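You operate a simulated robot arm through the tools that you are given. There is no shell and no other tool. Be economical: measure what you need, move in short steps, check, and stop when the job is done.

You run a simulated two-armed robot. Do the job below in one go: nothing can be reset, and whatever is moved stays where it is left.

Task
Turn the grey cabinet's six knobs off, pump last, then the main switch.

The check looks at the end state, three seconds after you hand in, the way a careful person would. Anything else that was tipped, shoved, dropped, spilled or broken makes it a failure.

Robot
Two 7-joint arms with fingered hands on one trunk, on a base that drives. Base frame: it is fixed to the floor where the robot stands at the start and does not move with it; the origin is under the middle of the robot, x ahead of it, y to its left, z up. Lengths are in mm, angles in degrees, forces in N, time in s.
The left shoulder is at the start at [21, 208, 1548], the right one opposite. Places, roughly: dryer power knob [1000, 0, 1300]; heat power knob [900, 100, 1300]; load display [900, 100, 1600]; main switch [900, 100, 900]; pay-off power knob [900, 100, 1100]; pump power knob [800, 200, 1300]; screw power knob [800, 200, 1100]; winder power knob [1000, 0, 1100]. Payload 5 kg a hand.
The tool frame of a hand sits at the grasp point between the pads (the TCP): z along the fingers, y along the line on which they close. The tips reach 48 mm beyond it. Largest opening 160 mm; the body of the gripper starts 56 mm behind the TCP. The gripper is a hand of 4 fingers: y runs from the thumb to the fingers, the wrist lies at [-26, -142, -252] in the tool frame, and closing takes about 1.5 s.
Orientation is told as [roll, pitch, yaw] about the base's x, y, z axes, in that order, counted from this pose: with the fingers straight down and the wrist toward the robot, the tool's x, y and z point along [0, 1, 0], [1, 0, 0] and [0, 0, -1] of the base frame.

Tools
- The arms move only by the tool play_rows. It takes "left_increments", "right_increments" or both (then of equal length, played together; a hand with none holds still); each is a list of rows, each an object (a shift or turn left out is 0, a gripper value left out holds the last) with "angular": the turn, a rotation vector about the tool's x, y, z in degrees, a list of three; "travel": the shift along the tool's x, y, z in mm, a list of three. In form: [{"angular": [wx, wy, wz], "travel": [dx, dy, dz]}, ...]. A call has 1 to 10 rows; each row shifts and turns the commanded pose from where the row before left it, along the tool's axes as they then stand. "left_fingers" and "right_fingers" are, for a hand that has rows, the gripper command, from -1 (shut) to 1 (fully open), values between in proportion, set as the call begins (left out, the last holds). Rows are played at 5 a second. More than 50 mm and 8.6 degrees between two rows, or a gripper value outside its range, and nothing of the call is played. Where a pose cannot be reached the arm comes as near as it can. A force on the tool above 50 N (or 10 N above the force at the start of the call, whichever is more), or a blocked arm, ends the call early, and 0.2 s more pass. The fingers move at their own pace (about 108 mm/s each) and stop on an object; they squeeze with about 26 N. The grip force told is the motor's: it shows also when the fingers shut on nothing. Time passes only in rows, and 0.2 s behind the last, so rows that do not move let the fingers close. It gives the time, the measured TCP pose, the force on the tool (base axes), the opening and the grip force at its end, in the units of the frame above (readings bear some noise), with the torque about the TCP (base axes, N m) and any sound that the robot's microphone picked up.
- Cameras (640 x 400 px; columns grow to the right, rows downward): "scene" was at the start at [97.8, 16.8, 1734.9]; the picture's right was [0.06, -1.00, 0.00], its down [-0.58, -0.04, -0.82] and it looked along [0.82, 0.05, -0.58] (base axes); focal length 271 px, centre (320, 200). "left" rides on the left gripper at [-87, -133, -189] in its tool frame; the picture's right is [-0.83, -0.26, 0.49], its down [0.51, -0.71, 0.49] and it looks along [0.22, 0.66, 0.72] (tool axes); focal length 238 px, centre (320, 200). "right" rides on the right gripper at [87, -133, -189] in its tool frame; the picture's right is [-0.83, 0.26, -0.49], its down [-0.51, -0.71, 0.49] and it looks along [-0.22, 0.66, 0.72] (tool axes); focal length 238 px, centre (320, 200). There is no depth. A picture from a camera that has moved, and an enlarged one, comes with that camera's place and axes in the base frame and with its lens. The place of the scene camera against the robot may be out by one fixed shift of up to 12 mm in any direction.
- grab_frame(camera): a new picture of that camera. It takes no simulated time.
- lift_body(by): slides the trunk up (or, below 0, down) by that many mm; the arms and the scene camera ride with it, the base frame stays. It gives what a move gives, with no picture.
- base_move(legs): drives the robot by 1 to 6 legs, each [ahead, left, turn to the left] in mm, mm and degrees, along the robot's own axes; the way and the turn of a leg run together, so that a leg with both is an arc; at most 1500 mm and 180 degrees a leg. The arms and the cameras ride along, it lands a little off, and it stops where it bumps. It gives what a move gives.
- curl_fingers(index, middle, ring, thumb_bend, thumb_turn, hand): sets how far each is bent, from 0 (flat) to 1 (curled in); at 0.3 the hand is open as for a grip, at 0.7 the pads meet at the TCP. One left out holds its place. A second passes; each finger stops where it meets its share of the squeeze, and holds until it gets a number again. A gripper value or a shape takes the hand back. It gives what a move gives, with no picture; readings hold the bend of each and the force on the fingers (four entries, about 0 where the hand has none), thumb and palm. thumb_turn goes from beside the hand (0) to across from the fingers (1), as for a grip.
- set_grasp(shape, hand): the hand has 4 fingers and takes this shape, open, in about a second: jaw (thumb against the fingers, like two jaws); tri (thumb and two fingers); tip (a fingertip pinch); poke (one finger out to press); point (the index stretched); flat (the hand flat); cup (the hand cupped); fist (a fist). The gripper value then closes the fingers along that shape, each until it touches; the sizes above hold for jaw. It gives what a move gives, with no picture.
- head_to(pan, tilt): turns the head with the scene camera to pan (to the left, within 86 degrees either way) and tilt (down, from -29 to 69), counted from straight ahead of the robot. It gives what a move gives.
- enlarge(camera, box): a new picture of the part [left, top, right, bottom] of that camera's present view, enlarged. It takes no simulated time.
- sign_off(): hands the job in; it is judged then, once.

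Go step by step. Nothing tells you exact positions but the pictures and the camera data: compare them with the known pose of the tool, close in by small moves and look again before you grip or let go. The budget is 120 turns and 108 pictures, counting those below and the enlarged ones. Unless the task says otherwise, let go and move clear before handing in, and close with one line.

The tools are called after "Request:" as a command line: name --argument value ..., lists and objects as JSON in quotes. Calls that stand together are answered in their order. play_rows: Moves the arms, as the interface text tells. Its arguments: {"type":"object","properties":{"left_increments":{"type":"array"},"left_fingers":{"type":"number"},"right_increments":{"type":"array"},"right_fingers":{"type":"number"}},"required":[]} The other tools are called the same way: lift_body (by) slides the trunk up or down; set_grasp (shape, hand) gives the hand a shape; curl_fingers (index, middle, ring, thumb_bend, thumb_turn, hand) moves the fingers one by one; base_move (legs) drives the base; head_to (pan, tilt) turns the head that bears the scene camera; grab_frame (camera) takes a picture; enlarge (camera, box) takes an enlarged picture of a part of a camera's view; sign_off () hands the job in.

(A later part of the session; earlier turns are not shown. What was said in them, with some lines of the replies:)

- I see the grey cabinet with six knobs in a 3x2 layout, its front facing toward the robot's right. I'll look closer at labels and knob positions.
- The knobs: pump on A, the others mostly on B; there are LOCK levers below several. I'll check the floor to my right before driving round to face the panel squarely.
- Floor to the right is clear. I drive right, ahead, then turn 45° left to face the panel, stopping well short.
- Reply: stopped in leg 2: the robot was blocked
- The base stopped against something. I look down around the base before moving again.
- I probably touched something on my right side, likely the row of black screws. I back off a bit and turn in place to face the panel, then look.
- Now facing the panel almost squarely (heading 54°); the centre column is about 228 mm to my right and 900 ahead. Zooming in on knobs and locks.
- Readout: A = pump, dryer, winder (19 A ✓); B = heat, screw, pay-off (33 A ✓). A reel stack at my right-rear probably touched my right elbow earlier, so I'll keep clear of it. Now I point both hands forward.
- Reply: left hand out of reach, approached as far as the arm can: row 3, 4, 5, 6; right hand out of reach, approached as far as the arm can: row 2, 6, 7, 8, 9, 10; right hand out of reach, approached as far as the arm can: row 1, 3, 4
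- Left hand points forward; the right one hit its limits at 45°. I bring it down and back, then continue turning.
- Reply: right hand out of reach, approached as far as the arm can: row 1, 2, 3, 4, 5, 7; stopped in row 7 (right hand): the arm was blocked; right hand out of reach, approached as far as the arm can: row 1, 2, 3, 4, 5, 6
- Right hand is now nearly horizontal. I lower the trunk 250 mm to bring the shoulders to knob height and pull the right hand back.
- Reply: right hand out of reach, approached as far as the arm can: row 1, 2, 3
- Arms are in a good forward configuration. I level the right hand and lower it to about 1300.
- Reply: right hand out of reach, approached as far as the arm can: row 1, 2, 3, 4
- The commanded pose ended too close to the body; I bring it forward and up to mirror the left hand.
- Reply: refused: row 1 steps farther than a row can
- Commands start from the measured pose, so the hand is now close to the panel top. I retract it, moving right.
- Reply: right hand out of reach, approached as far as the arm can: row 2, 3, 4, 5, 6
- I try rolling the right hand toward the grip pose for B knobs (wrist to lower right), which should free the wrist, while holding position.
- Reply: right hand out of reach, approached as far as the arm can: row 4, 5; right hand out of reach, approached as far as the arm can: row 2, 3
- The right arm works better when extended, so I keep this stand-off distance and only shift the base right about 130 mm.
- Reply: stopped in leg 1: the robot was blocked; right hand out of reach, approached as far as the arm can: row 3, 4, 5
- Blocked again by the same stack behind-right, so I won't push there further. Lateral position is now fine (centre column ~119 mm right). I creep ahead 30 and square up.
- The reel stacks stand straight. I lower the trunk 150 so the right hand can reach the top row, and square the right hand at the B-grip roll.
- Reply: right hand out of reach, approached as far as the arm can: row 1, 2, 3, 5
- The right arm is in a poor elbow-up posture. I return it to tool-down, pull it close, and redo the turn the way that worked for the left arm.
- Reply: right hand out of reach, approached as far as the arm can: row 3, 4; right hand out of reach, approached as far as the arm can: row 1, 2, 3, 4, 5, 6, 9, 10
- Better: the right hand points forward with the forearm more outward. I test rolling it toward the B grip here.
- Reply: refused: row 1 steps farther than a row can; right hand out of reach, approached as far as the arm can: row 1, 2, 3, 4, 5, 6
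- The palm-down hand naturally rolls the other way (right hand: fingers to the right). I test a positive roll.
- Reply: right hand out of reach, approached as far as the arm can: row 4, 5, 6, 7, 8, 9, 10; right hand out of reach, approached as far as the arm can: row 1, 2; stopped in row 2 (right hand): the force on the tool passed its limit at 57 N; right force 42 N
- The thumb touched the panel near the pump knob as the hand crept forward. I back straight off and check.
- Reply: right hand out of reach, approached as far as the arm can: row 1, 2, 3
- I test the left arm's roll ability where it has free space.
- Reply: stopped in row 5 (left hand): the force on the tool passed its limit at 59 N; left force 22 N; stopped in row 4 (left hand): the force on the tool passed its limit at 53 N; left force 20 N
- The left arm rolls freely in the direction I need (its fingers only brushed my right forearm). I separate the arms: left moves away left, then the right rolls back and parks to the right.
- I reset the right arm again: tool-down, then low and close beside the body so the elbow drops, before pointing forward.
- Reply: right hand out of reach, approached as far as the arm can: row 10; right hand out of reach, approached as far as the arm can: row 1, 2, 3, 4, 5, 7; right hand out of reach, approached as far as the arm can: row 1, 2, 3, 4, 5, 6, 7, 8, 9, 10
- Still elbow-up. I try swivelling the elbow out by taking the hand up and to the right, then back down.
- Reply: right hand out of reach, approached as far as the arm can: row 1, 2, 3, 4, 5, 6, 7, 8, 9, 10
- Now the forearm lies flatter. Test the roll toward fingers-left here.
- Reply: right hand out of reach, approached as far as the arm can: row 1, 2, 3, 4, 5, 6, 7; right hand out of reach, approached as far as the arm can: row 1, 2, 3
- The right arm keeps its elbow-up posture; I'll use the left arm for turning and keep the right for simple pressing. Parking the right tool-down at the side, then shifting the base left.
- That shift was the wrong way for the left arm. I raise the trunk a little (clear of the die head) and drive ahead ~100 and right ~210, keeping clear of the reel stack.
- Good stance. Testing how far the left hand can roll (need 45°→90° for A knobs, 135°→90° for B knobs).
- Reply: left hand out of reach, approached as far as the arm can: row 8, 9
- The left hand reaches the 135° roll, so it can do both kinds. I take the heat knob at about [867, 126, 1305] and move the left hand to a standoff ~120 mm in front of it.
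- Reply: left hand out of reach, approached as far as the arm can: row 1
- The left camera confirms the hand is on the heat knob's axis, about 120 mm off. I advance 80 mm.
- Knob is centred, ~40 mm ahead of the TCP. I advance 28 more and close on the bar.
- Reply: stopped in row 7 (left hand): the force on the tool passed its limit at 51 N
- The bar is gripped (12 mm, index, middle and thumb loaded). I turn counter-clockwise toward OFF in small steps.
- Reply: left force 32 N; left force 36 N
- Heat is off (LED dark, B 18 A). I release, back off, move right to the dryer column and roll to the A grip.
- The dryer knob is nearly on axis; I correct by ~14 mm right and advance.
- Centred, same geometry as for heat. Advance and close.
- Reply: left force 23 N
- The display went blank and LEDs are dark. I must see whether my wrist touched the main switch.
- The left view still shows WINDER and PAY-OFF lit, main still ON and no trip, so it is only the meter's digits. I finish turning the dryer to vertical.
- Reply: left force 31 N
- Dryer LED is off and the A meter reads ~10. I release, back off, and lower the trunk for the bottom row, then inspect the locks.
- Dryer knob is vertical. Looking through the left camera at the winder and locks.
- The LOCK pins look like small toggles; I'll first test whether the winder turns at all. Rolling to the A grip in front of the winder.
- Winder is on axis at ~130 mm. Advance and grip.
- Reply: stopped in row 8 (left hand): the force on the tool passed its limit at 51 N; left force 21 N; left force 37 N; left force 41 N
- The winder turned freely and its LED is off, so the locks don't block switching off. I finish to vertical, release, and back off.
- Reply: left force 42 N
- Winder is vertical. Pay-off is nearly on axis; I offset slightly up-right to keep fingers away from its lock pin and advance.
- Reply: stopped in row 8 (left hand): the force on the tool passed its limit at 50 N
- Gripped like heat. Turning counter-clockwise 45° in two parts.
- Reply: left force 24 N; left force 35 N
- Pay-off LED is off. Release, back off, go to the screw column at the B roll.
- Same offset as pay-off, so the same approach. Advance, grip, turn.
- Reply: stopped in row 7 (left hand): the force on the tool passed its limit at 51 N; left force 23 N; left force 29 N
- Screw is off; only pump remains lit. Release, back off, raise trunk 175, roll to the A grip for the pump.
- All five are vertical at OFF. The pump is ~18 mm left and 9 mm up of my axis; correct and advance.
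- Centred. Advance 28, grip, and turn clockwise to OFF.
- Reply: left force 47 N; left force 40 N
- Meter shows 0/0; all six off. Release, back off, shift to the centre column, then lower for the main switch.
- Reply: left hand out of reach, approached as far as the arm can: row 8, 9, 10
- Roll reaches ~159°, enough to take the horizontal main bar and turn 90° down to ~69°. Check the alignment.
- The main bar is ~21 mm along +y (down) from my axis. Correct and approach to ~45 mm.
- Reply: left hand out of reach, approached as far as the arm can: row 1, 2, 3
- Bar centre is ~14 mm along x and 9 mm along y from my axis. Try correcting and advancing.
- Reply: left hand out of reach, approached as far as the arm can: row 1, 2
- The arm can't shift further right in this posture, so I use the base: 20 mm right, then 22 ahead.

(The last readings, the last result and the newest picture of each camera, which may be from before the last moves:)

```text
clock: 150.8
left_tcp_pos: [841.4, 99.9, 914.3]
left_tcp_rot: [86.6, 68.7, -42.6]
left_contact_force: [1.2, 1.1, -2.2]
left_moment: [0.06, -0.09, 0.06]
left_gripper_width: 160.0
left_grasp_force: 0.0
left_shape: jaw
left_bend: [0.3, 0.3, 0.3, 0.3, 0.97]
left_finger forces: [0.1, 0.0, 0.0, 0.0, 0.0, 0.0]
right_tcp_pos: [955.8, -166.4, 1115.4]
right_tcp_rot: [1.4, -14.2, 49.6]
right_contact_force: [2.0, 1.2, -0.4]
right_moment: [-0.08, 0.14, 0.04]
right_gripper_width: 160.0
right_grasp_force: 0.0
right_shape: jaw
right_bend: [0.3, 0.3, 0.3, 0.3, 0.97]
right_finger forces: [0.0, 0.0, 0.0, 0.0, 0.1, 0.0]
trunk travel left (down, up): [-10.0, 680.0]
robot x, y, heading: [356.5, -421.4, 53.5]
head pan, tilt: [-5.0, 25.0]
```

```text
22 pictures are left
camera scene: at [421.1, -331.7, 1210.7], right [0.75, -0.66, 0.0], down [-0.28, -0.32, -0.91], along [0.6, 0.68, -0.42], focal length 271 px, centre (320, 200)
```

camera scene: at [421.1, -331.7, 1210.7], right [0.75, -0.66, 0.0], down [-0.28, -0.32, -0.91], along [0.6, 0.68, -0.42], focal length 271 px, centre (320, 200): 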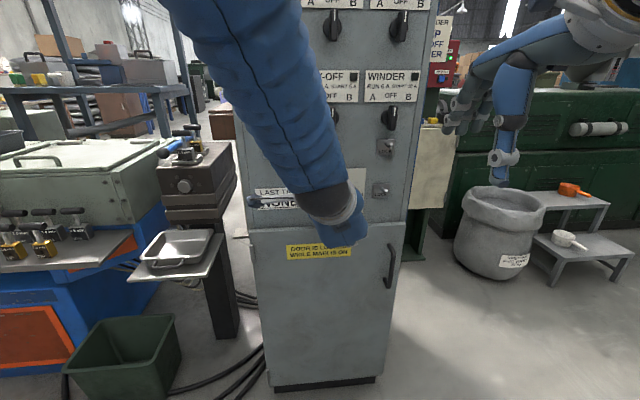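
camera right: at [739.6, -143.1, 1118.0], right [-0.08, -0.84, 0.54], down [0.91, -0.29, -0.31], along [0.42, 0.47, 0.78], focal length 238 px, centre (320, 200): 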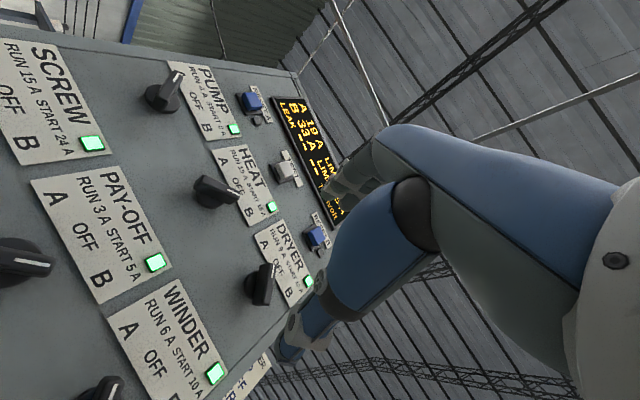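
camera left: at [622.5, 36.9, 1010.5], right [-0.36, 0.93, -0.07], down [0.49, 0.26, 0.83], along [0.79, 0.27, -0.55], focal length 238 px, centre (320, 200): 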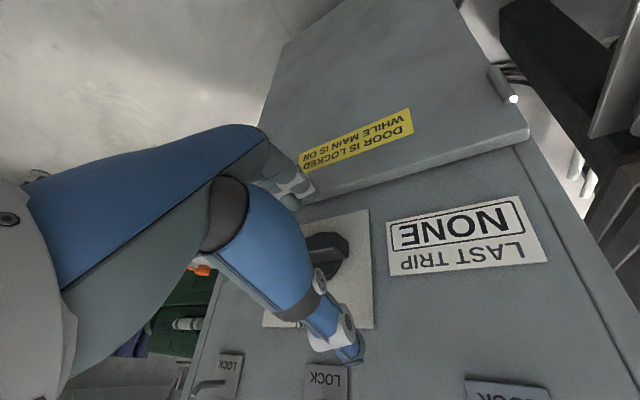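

Lateral and height now match the main bar. Advance 15 and close.

Request:
play_rows --left_increments '[{"travel": [0, 0, 15]}, {}]'

Request:
play_rows --left_increments '[{}, {}, {}, {}, {}, {}, {}, {}]' --left_fingers -1

Request:
grab_frame --camera "left"

```text
clock: 151.4
left_tcp_pos: [847.9, 109.4, 913.6]
left_tcp_rot: [86.8, 68.5, -42.6]
left_contact_force: [-6.1, -6.4, 2.3]
left_moment: [-0.64, 0.43, -0.18]
left_gripper_width: 160.0
left_grasp_force: 0.0
left_shape: jaw
left_bend: [0.3, 0.3, 0.3, 0.3, 0.97]
left_finger forces: [9.3, 0.1, 0.0, 0.0, 0.0, 0.0]
right_tcp_pos: [953.8, -166.7, 1116.9]
right_tcp_rot: [1.4, -14.2, 49.7]
right_contact_force: [1.0, -0.8, -0.5]
right_moment: [-0.01, -0.02, 0.01]
right_gripper_width: 159.9
right_grasp_force: 0.1
right_shape: jaw
right_bend: [0.3, 0.3, 0.3, 0.3, 0.97]
right_finger forces: [0.1, 0.1, 0.1, 0.1, 0.0, 0.1]
trunk travel left (down, up): [-10.0, 680.0]
robot x, y, heading: [351.9, -420.7, 53.6]
head pan, tilt: [-5.0, 25.0]
```

```text
clock: 153.2
left_tcp_pos: [849.3, 110.3, 916.2]
left_tcp_rot: [87.0, 68.5, -42.4]
left_contact_force: [-10.3, -11.0, 4.9]
left_moment: [-1.56, 1.07, -0.45]
left_gripper_width: 61.1
left_grasp_force: 26.0
left_shape: jaw
left_bend: [0.3, 0.46, 0.36, 0.72, 1.0]
left_finger forces: [19.3, 8.3, 0.0, 0.0, 17.4, 0.0]
right_tcp_pos: [953.6, -167.6, 1117.1]
right_tcp_rot: [1.4, -14.3, 49.6]
right_contact_force: [0.5, -0.4, 0.2]
right_moment: [-0.01, 0.0, -0.02]
right_gripper_width: 160.2
right_grasp_force: 0.0
right_shape: jaw
right_bend: [0.3, 0.3, 0.3, 0.3, 0.97]
right_finger forces: [0.1, 0.1, 0.1, 0.0, 0.0, 0.0]
trunk travel left (down, up): [-10.0, 680.0]
robot x, y, heading: [350.1, -422.0, 53.7]
head pan, tilt: [-5.0, 25.0]
```

```text
21 pictures are left
camera left: at [629.5, 47.2, 1010.9], right [-0.36, 0.93, -0.07], down [0.49, 0.26, 0.84], along [0.8, 0.27, -0.54], focal length 238 px, centre (320, 200)
```

left: 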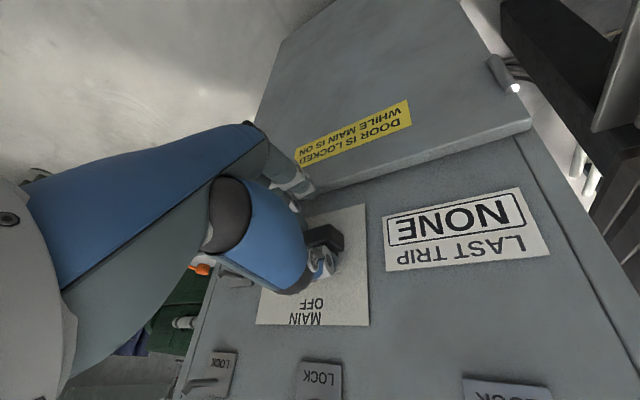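

The index tip landed on the protruding door below. I open, back off 12 mm and raise slightly, then close again.

Request:
play_rows --left_increments '[{}, {}, {}, {}, {}, {"travel": [0, -4, -12]}, {}]' --left_fingers 0.3

Request:
play_rows --left_increments '[{}, {}, {}, {}, {}, {}, {}]' --left_fingers -1

Request:
enlarge --camera "left" --box '[200, 140, 440, 340]'

```text
clock: 154.8
left_tcp_pos: [841.1, 101.7, 919.6]
left_tcp_rot: [86.9, 68.8, -42.4]
left_contact_force: [0.4, 1.0, 0.3]
left_moment: [-0.02, 0.01, -0.04]
left_gripper_width: 104.4
left_grasp_force: 0.0
left_shape: jaw
left_bend: [0.28, 0.39, 0.36, 0.62, 1.0]
left_finger forces: [0.0, 0.0, 0.0, 0.1, 0.0, 0.0]
right_tcp_pos: [953.9, -165.8, 1117.4]
right_tcp_rot: [1.4, -14.2, 49.6]
right_contact_force: [-1.0, -0.5, -0.1]
right_moment: [0.01, -0.04, -0.01]
right_gripper_width: 160.0
right_grasp_force: 0.0
right_shape: jaw
right_bend: [0.3, 0.3, 0.3, 0.3, 0.97]
right_finger forces: [0.0, 0.0, 0.1, 0.0, 0.1, 0.0]
trunk travel left (down, up): [-10.0, 680.0]
robot x, y, heading: [352.5, -419.1, 53.6]
head pan, tilt: [-5.0, 25.0]
```

```text
clock: 156.4
left_tcp_pos: [842.1, 102.8, 917.9]
left_tcp_rot: [86.9, 68.7, -42.4]
left_contact_force: [4.0, 1.8, -2.2]
left_moment: [0.02, 0.16, -0.06]
left_gripper_width: 22.3
left_grasp_force: 25.7
left_shape: jaw
left_bend: [0.73, 0.49, 0.42, 0.68, 1.0]
left_finger forces: [14.2, 5.2, 2.8, 0.0, 19.4, 0.0]
right_tcp_pos: [953.7, -166.1, 1116.1]
right_tcp_rot: [1.4, -14.2, 49.7]
right_contact_force: [0.3, 1.5, 1.4]
right_moment: [0.02, -0.01, 0.02]
right_gripper_width: 160.1
right_grasp_force: 0.0
right_shape: jaw
right_bend: [0.3, 0.3, 0.3, 0.3, 0.97]
right_finger forces: [0.0, 0.1, 0.0, 0.0, 0.0, 0.0]
trunk travel left (down, up): [-10.0, 680.0]
robot x, y, heading: [353.0, -425.2, 53.4]
head pan, tilt: [-5.0, 25.0]
```

```text
2.00 times, centred on (320, 240) of left
camera zoom: at [622.6, 39.5, 1014.8], right [-0.36, 0.93, -0.07], down [0.49, 0.26, 0.83], along [0.79, 0.27, -0.55], focal length 477 px, centre (320, 120)
```

zoom: 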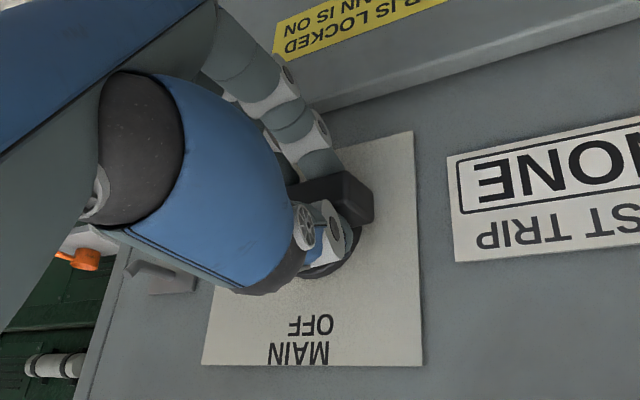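

All fingers now hold the bar. Turning counter-clockwise in steps.

Request:
play_rows --left_increments '[{"angular": [0, 0, -7]}, {"angular": [0, 0, -7]}, {"angular": [0, 0, -7]}, {"angular": [0, 0, -7]}]'

Request:
enlarge --camera "left" --box '[200, 140, 440, 340]'

```text
clock: 157.4
left_tcp_pos: [838.4, 103.1, 912.7]
left_tcp_rot: [87.3, 40.7, -41.1]
left_contact_force: [-4.6, 9.3, -40.8]
left_moment: [-0.28, 1.76, 0.29]
left_gripper_width: 23.9
left_grasp_force: 25.9
left_shape: jaw
left_bend: [0.73, 0.49, 0.43, 0.7, 1.0]
left_finger forces: [24.9, 9.5, 3.1, 0.0, 12.7, 0.1]
right_tcp_pos: [955.8, -163.5, 1116.4]
right_tcp_rot: [1.4, -14.0, 49.6]
right_contact_force: [-0.8, 0.9, -0.4]
right_moment: [0.02, -0.01, 0.0]
right_gripper_width: 159.9
right_grasp_force: 0.1
right_shape: jaw
right_bend: [0.3, 0.3, 0.3, 0.3, 0.97]
right_finger forces: [0.0, 0.0, 0.1, 0.1, 0.0, 0.0]
trunk travel left (down, up): [-10.0, 680.0]
robot x, y, heading: [350.4, -421.9, 53.8]
head pan, tilt: [-5.0, 25.0]
```

```text
2.00 times, centred on (320, 240) of left
camera zoom: at [598.0, 57.2, 939.7], right [-0.27, 0.83, -0.48], down [0.17, 0.53, 0.83], along [0.95, 0.14, -0.29], focal length 477 px, centre (320, 120)
```

zoom: 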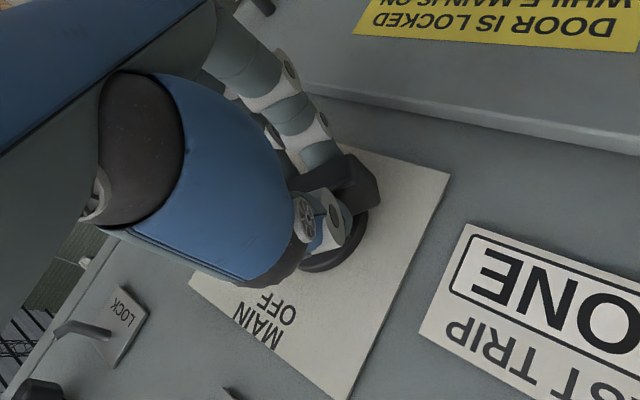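

The bar follows. Continuing with a small compliance shift down.

Request:
play_rows --left_increments '[{"travel": [-5, 4, 0]}, {"angular": [0, 0, -7]}, {"angular": [0, 0, -7]}, {"angular": [0, 0, -7]}]'

Request:
enlarge --camera "left" --box '[200, 140, 440, 340]'

```text
clock: 158.4
left_tcp_pos: [842.3, 100.3, 909.5]
left_tcp_rot: [88.2, 19.8, -40.3]
left_contact_force: [6.2, -2.4, -35.2]
left_moment: [-0.54, 1.28, -0.26]
left_gripper_width: 23.5
left_grasp_force: 26.3
left_shape: jaw
left_bend: [0.73, 0.5, 0.51, 0.7, 1.0]
left_finger forces: [23.8, 3.6, 2.5, 0.0, 15.0, 0.1]
right_tcp_pos: [956.2, -165.6, 1115.0]
right_tcp_rot: [1.4, -14.1, 49.5]
right_contact_force: [0.6, -0.1, 0.1]
right_moment: [0.0, 0.0, 0.01]
right_gripper_width: 160.0
right_grasp_force: 0.0
right_shape: jaw
right_bend: [0.3, 0.3, 0.3, 0.3, 0.97]
right_finger forces: [0.1, 0.1, 0.0, 0.0, 0.1, 0.1]
trunk travel left (down, up): [-10.0, 680.0]
robot x, y, heading: [356.0, -419.9, 53.7]
head pan, tilt: [-5.0, 25.0]
```

```text
2.00 times, centred on (320, 240) of left
camera zoom: at [602.7, 52.7, 878.0], right [-0.11, 0.7, -0.71], down [-0.05, 0.71, 0.7], along [0.99, 0.11, -0.04], focal length 477 px, centre (320, 120)
```

zoom: 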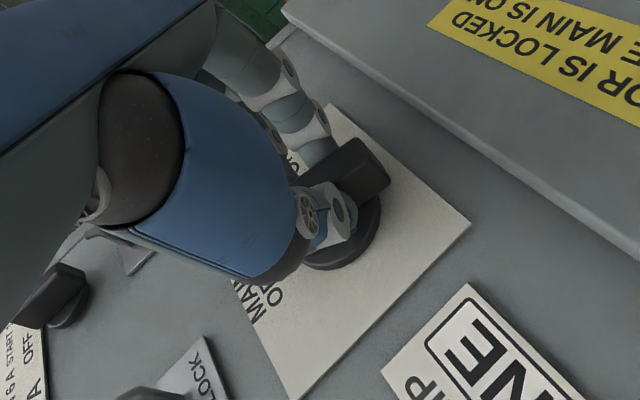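

Request:
play_rows --left_increments '[{"travel": [-4, 1, 0]}, {"angular": [0, 0, -7]}, {"angular": [0, 0, -7]}, {"angular": [0, 0, -6]}]'

Request:
grab_frame --camera "left"

Request:
enlarge --camera "scene" --box '[240, 120, 420, 260]'

```text
clock: 159.4
left_tcp_pos: [841.8, 101.1, 904.2]
left_tcp_rot: [88.3, -0.1, -39.6]
left_contact_force: [12.8, -11.9, -35.3]
left_moment: [-0.15, 1.6, -0.72]
left_gripper_width: 23.9
left_grasp_force: 26.0
left_shape: jaw
left_bend: [0.73, 0.49, 0.47, 0.7, 1.0]
left_finger forces: [21.2, 8.1, 4.2, 0.0, 16.6, 0.0]
right_tcp_pos: [956.1, -166.5, 1114.9]
right_tcp_rot: [1.4, -14.1, 49.6]
right_contact_force: [-0.6, -0.4, -0.4]
right_moment: [0.01, 0.0, 0.02]
right_gripper_width: 159.9
right_grasp_force: 0.1
right_shape: jaw
right_bend: [0.3, 0.3, 0.3, 0.3, 0.97]
right_finger forces: [0.0, 0.0, 0.0, 0.1, 0.0, 0.0]
trunk travel left (down, up): [-10.0, 680.0]
robot x, y, heading: [353.3, -426.0, 53.6]
head pan, tilt: [-5.0, 25.0]
```

```text
17 pictures are left
camera left: at [617.6, 38.3, 822.2], right [0.1, 0.52, -0.85], down [-0.22, 0.84, 0.49], along [0.97, 0.14, 0.2], focal length 238 px, centre (320, 200)
```

left: 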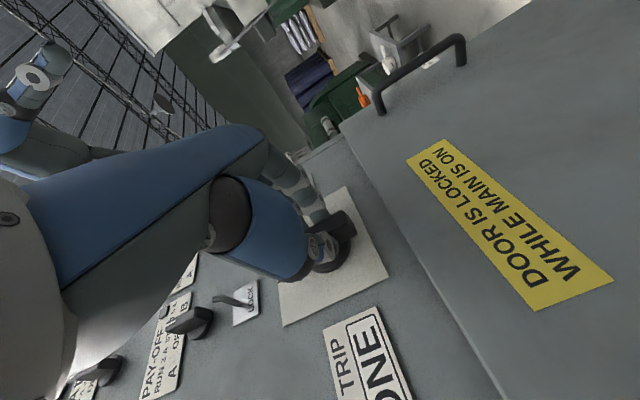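

```text
2.86 times, centred on (330, 190) of scene
camera zoom: at [422.0, -332.2, 1210.6], right [0.75, -0.66, 0.0], down [-0.28, -0.32, -0.91], along [0.6, 0.68, -0.42], focal length 773 px, centre (291, 229)
```

zoom: 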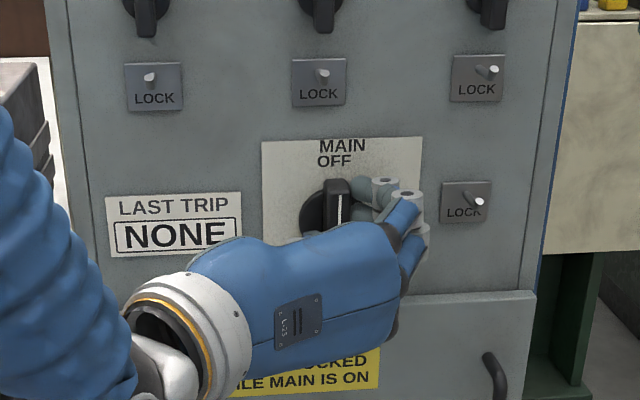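

The main bar is now vertical at OFF. I release and back off straight.

Request:
play_rows --left_increments '[{}, {}, {}, {}, {}, {}, {"travel": [0, 0, -30]}, {"travel": [0, 0, -40]}, {"travel": [0, 0, -45]}]' --left_fingers 1

Request:
play_rows --left_increments '[{"travel": [0, -45, 0]}, {"travel": [0, -45, 0]}, {"travel": [0, -45, 0]}]'

Request:
base_move --legs '[[-40, 0, 0]]'

Request:
lift_body --by 320

Request:
grab_frame --camera "scene"

```text
clock: 161.4
left_tcp_pos: [766.7, 14.1, 911.8]
left_tcp_rot: [89.0, -0.3, -39.5]
left_contact_force: [0.6, -1.3, -0.1]
left_moment: [-0.01, 0.04, 0.02]
left_gripper_width: 159.7
left_grasp_force: 0.1
left_shape: jaw
left_bend: [0.3, 0.3, 0.3, 0.3, 0.98]
left_finger forces: [0.0, 0.0, 0.0, 0.0, 0.0, 0.0]
right_tcp_pos: [953.6, -168.7, 1117.7]
right_tcp_rot: [1.5, -14.3, 49.6]
right_contact_force: [0.2, -0.1, -0.5]
right_moment: [0.08, -0.04, 0.01]
right_gripper_width: 159.8
right_grasp_force: 0.1
right_shape: jaw
right_bend: [0.3, 0.3, 0.3, 0.3, 0.97]
right_finger forces: [0.1, 0.0, 0.0, 0.0, 0.0, 0.0]
trunk travel left (down, up): [-10.0, 680.0]
robot x, y, heading: [352.0, -424.9, 53.7]
head pan, tilt: [-5.0, 25.0]
```

```text
clock: 162.2
left_tcp_pos: [664.4, 100.1, 911.1]
left_tcp_rot: [88.9, -0.4, -39.7]
left_contact_force: [-0.8, -0.1, -0.5]
left_moment: [0.02, -0.02, -0.08]
left_gripper_width: 159.8
left_grasp_force: 0.1
left_shape: jaw
left_bend: [0.3, 0.3, 0.3, 0.3, 0.98]
left_finger forces: [0.0, 0.0, 0.1, 0.1, 0.0, 0.1]
right_tcp_pos: [952.0, -166.2, 1116.8]
right_tcp_rot: [1.4, -14.2, 49.6]
right_contact_force: [-1.3, 0.7, 0.4]
right_moment: [-0.04, -0.03, -0.06]
right_gripper_width: 160.1
right_grasp_force: 0.1
right_shape: jaw
right_bend: [0.3, 0.3, 0.3, 0.3, 0.97]
right_finger forces: [0.1, 0.0, 0.0, 0.0, 0.0, 0.1]
trunk travel left (down, up): [-10.0, 680.0]
robot x, y, heading: [351.6, -416.2, 53.7]
head pan, tilt: [-5.0, 25.0]
```

```text
clock: 163.1
left_tcp_pos: [641.0, 67.2, 912.0]
left_tcp_rot: [89.0, -0.3, -39.5]
left_contact_force: [-0.5, -1.4, 1.0]
left_moment: [0.01, 0.03, 0.03]
left_gripper_width: 160.2
left_grasp_force: 0.1
left_shape: jaw
left_bend: [0.3, 0.3, 0.3, 0.3, 0.98]
left_finger forces: [0.1, 0.0, 0.1, 0.0, 0.1, 0.0]
right_tcp_pos: [929.1, -199.6, 1118.5]
right_tcp_rot: [1.4, -14.3, 49.7]
right_contact_force: [-0.7, -1.9, 1.2]
right_moment: [0.09, -0.09, -0.06]
right_gripper_width: 160.1
right_grasp_force: 0.1
right_shape: jaw
right_bend: [0.3, 0.3, 0.3, 0.3, 0.97]
right_finger forces: [0.1, 0.0, 0.0, 0.0, 0.1, 0.0]
trunk travel left (down, up): [-10.0, 680.0]
robot x, y, heading: [331.5, -451.3, 53.3]
head pan, tilt: [-5.0, 25.0]
```

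```text
clock: 166.3
left_tcp_pos: [641.0, 67.3, 1229.9]
left_tcp_rot: [88.8, -0.3, -39.5]
left_contact_force: [0.5, 0.0, 0.3]
left_moment: [-0.01, -0.01, -0.02]
left_gripper_width: 160.0
left_grasp_force: 0.1
left_shape: jaw
left_bend: [0.3, 0.3, 0.3, 0.3, 0.98]
left_finger forces: [0.0, 0.1, 0.0, 0.0, 0.1, 0.0]
right_tcp_pos: [931.4, -199.3, 1436.2]
right_tcp_rot: [1.4, -14.2, 49.5]
right_contact_force: [-0.5, 0.2, -0.6]
right_moment: [-0.02, -0.01, 0.0]
right_gripper_width: 160.0
right_grasp_force: 0.1
right_shape: jaw
right_bend: [0.3, 0.3, 0.3, 0.3, 0.97]
right_finger forces: [0.1, 0.0, 0.1, 0.0, 0.1, 0.0]
trunk travel left (down, up): [-330.0, 360.0]
robot x, y, heading: [330.9, -453.1, 53.9]
head pan, tilt: [-5.0, 25.0]
```

```text
15 pictures are left
camera scene: at [396.2, -364.7, 1530.8], right [0.75, -0.66, 0.0], down [-0.28, -0.32, -0.91], along [0.6, 0.68, -0.42], focal length 271 px, centre (320, 200)
```

scene: 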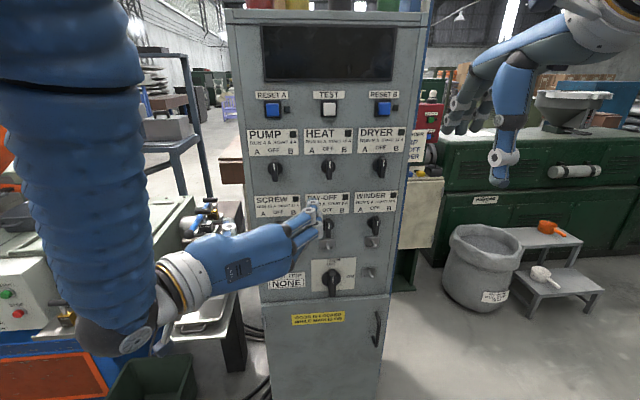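

The display is dark. A last close look at the panel, plus the reel stack I brushed.

Request:
enlarge --camera "scene" --box '[235, 120, 415, 310]'

Request:
head_to --pan -86 --tilt 30

Request:
grab_frame --camera "scene"

```text
2.11 times, centred on (325, 215) of scene
camera zoom: at [396.2, -364.7, 1530.8], right [0.75, -0.66, 0.0], down [-0.28, -0.32, -0.91], along [0.6, 0.68, -0.42], focal length 570 px, centre (310, 168)
```

zoom: 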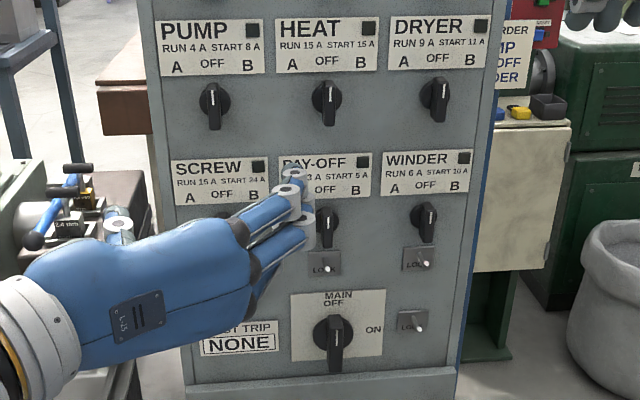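

```text
clock: 167.8
left_tcp_pos: [641.3, 68.0, 1231.1]
left_tcp_rot: [89.0, -0.3, -39.5]
left_contact_force: [0.2, -0.6, 0.4]
left_moment: [-0.02, 0.03, -0.02]
left_gripper_width: 159.8
left_grasp_force: 0.1
left_shape: jaw
left_bend: [0.3, 0.3, 0.3, 0.3, 0.98]
left_finger forces: [0.1, 0.1, 0.0, 0.0, 0.0, 0.0]
right_tcp_pos: [929.6, -199.6, 1435.7]
right_tcp_rot: [1.4, -14.3, 49.6]
right_contact_force: [0.0, 0.4, 0.1]
right_moment: [0.03, 0.0, 0.01]
right_gripper_width: 160.1
right_grasp_force: 0.1
right_shape: jaw
right_bend: [0.3, 0.3, 0.3, 0.3, 0.97]
right_finger forces: [0.1, 0.0, 0.1, 0.1, 0.0, 0.0]
trunk travel left (down, up): [-330.0, 360.0]
robot x, y, heading: [326.6, -451.4, 53.6]
head pan, tilt: [-85.9, 30.0]
```

```text
13 pictures are left
camera scene: at [411.7, -482.1, 1523.0], right [-0.53, -0.85, 0.0], down [-0.42, 0.27, -0.87], along [0.73, -0.46, -0.5], focal length 271 px, centre (320, 200)
```

scene: 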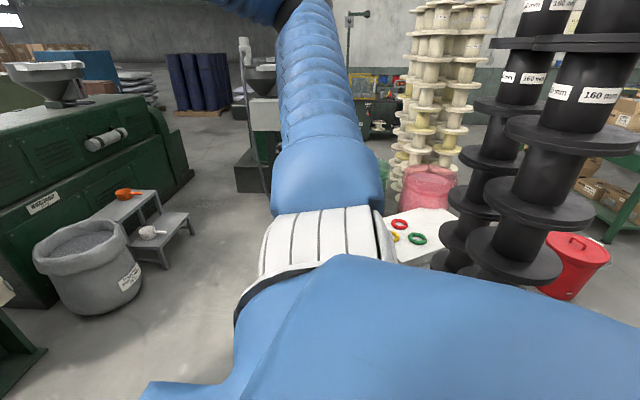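

All six knobs stand at OFF, the main is at OFF, the display is dark, no trip shows, and the reel stacks still stand straight. Both hands are clear, so I hand in.

Request:
sign_off

```text
The job is handed in.
```

All six knobs are off, pump last, and the main switch was turned off after them. No trip showed on the cabinet before I handed in. My base bumped something on its right twice while driving, most likely the reel stack, which still looked upright in the last picture.
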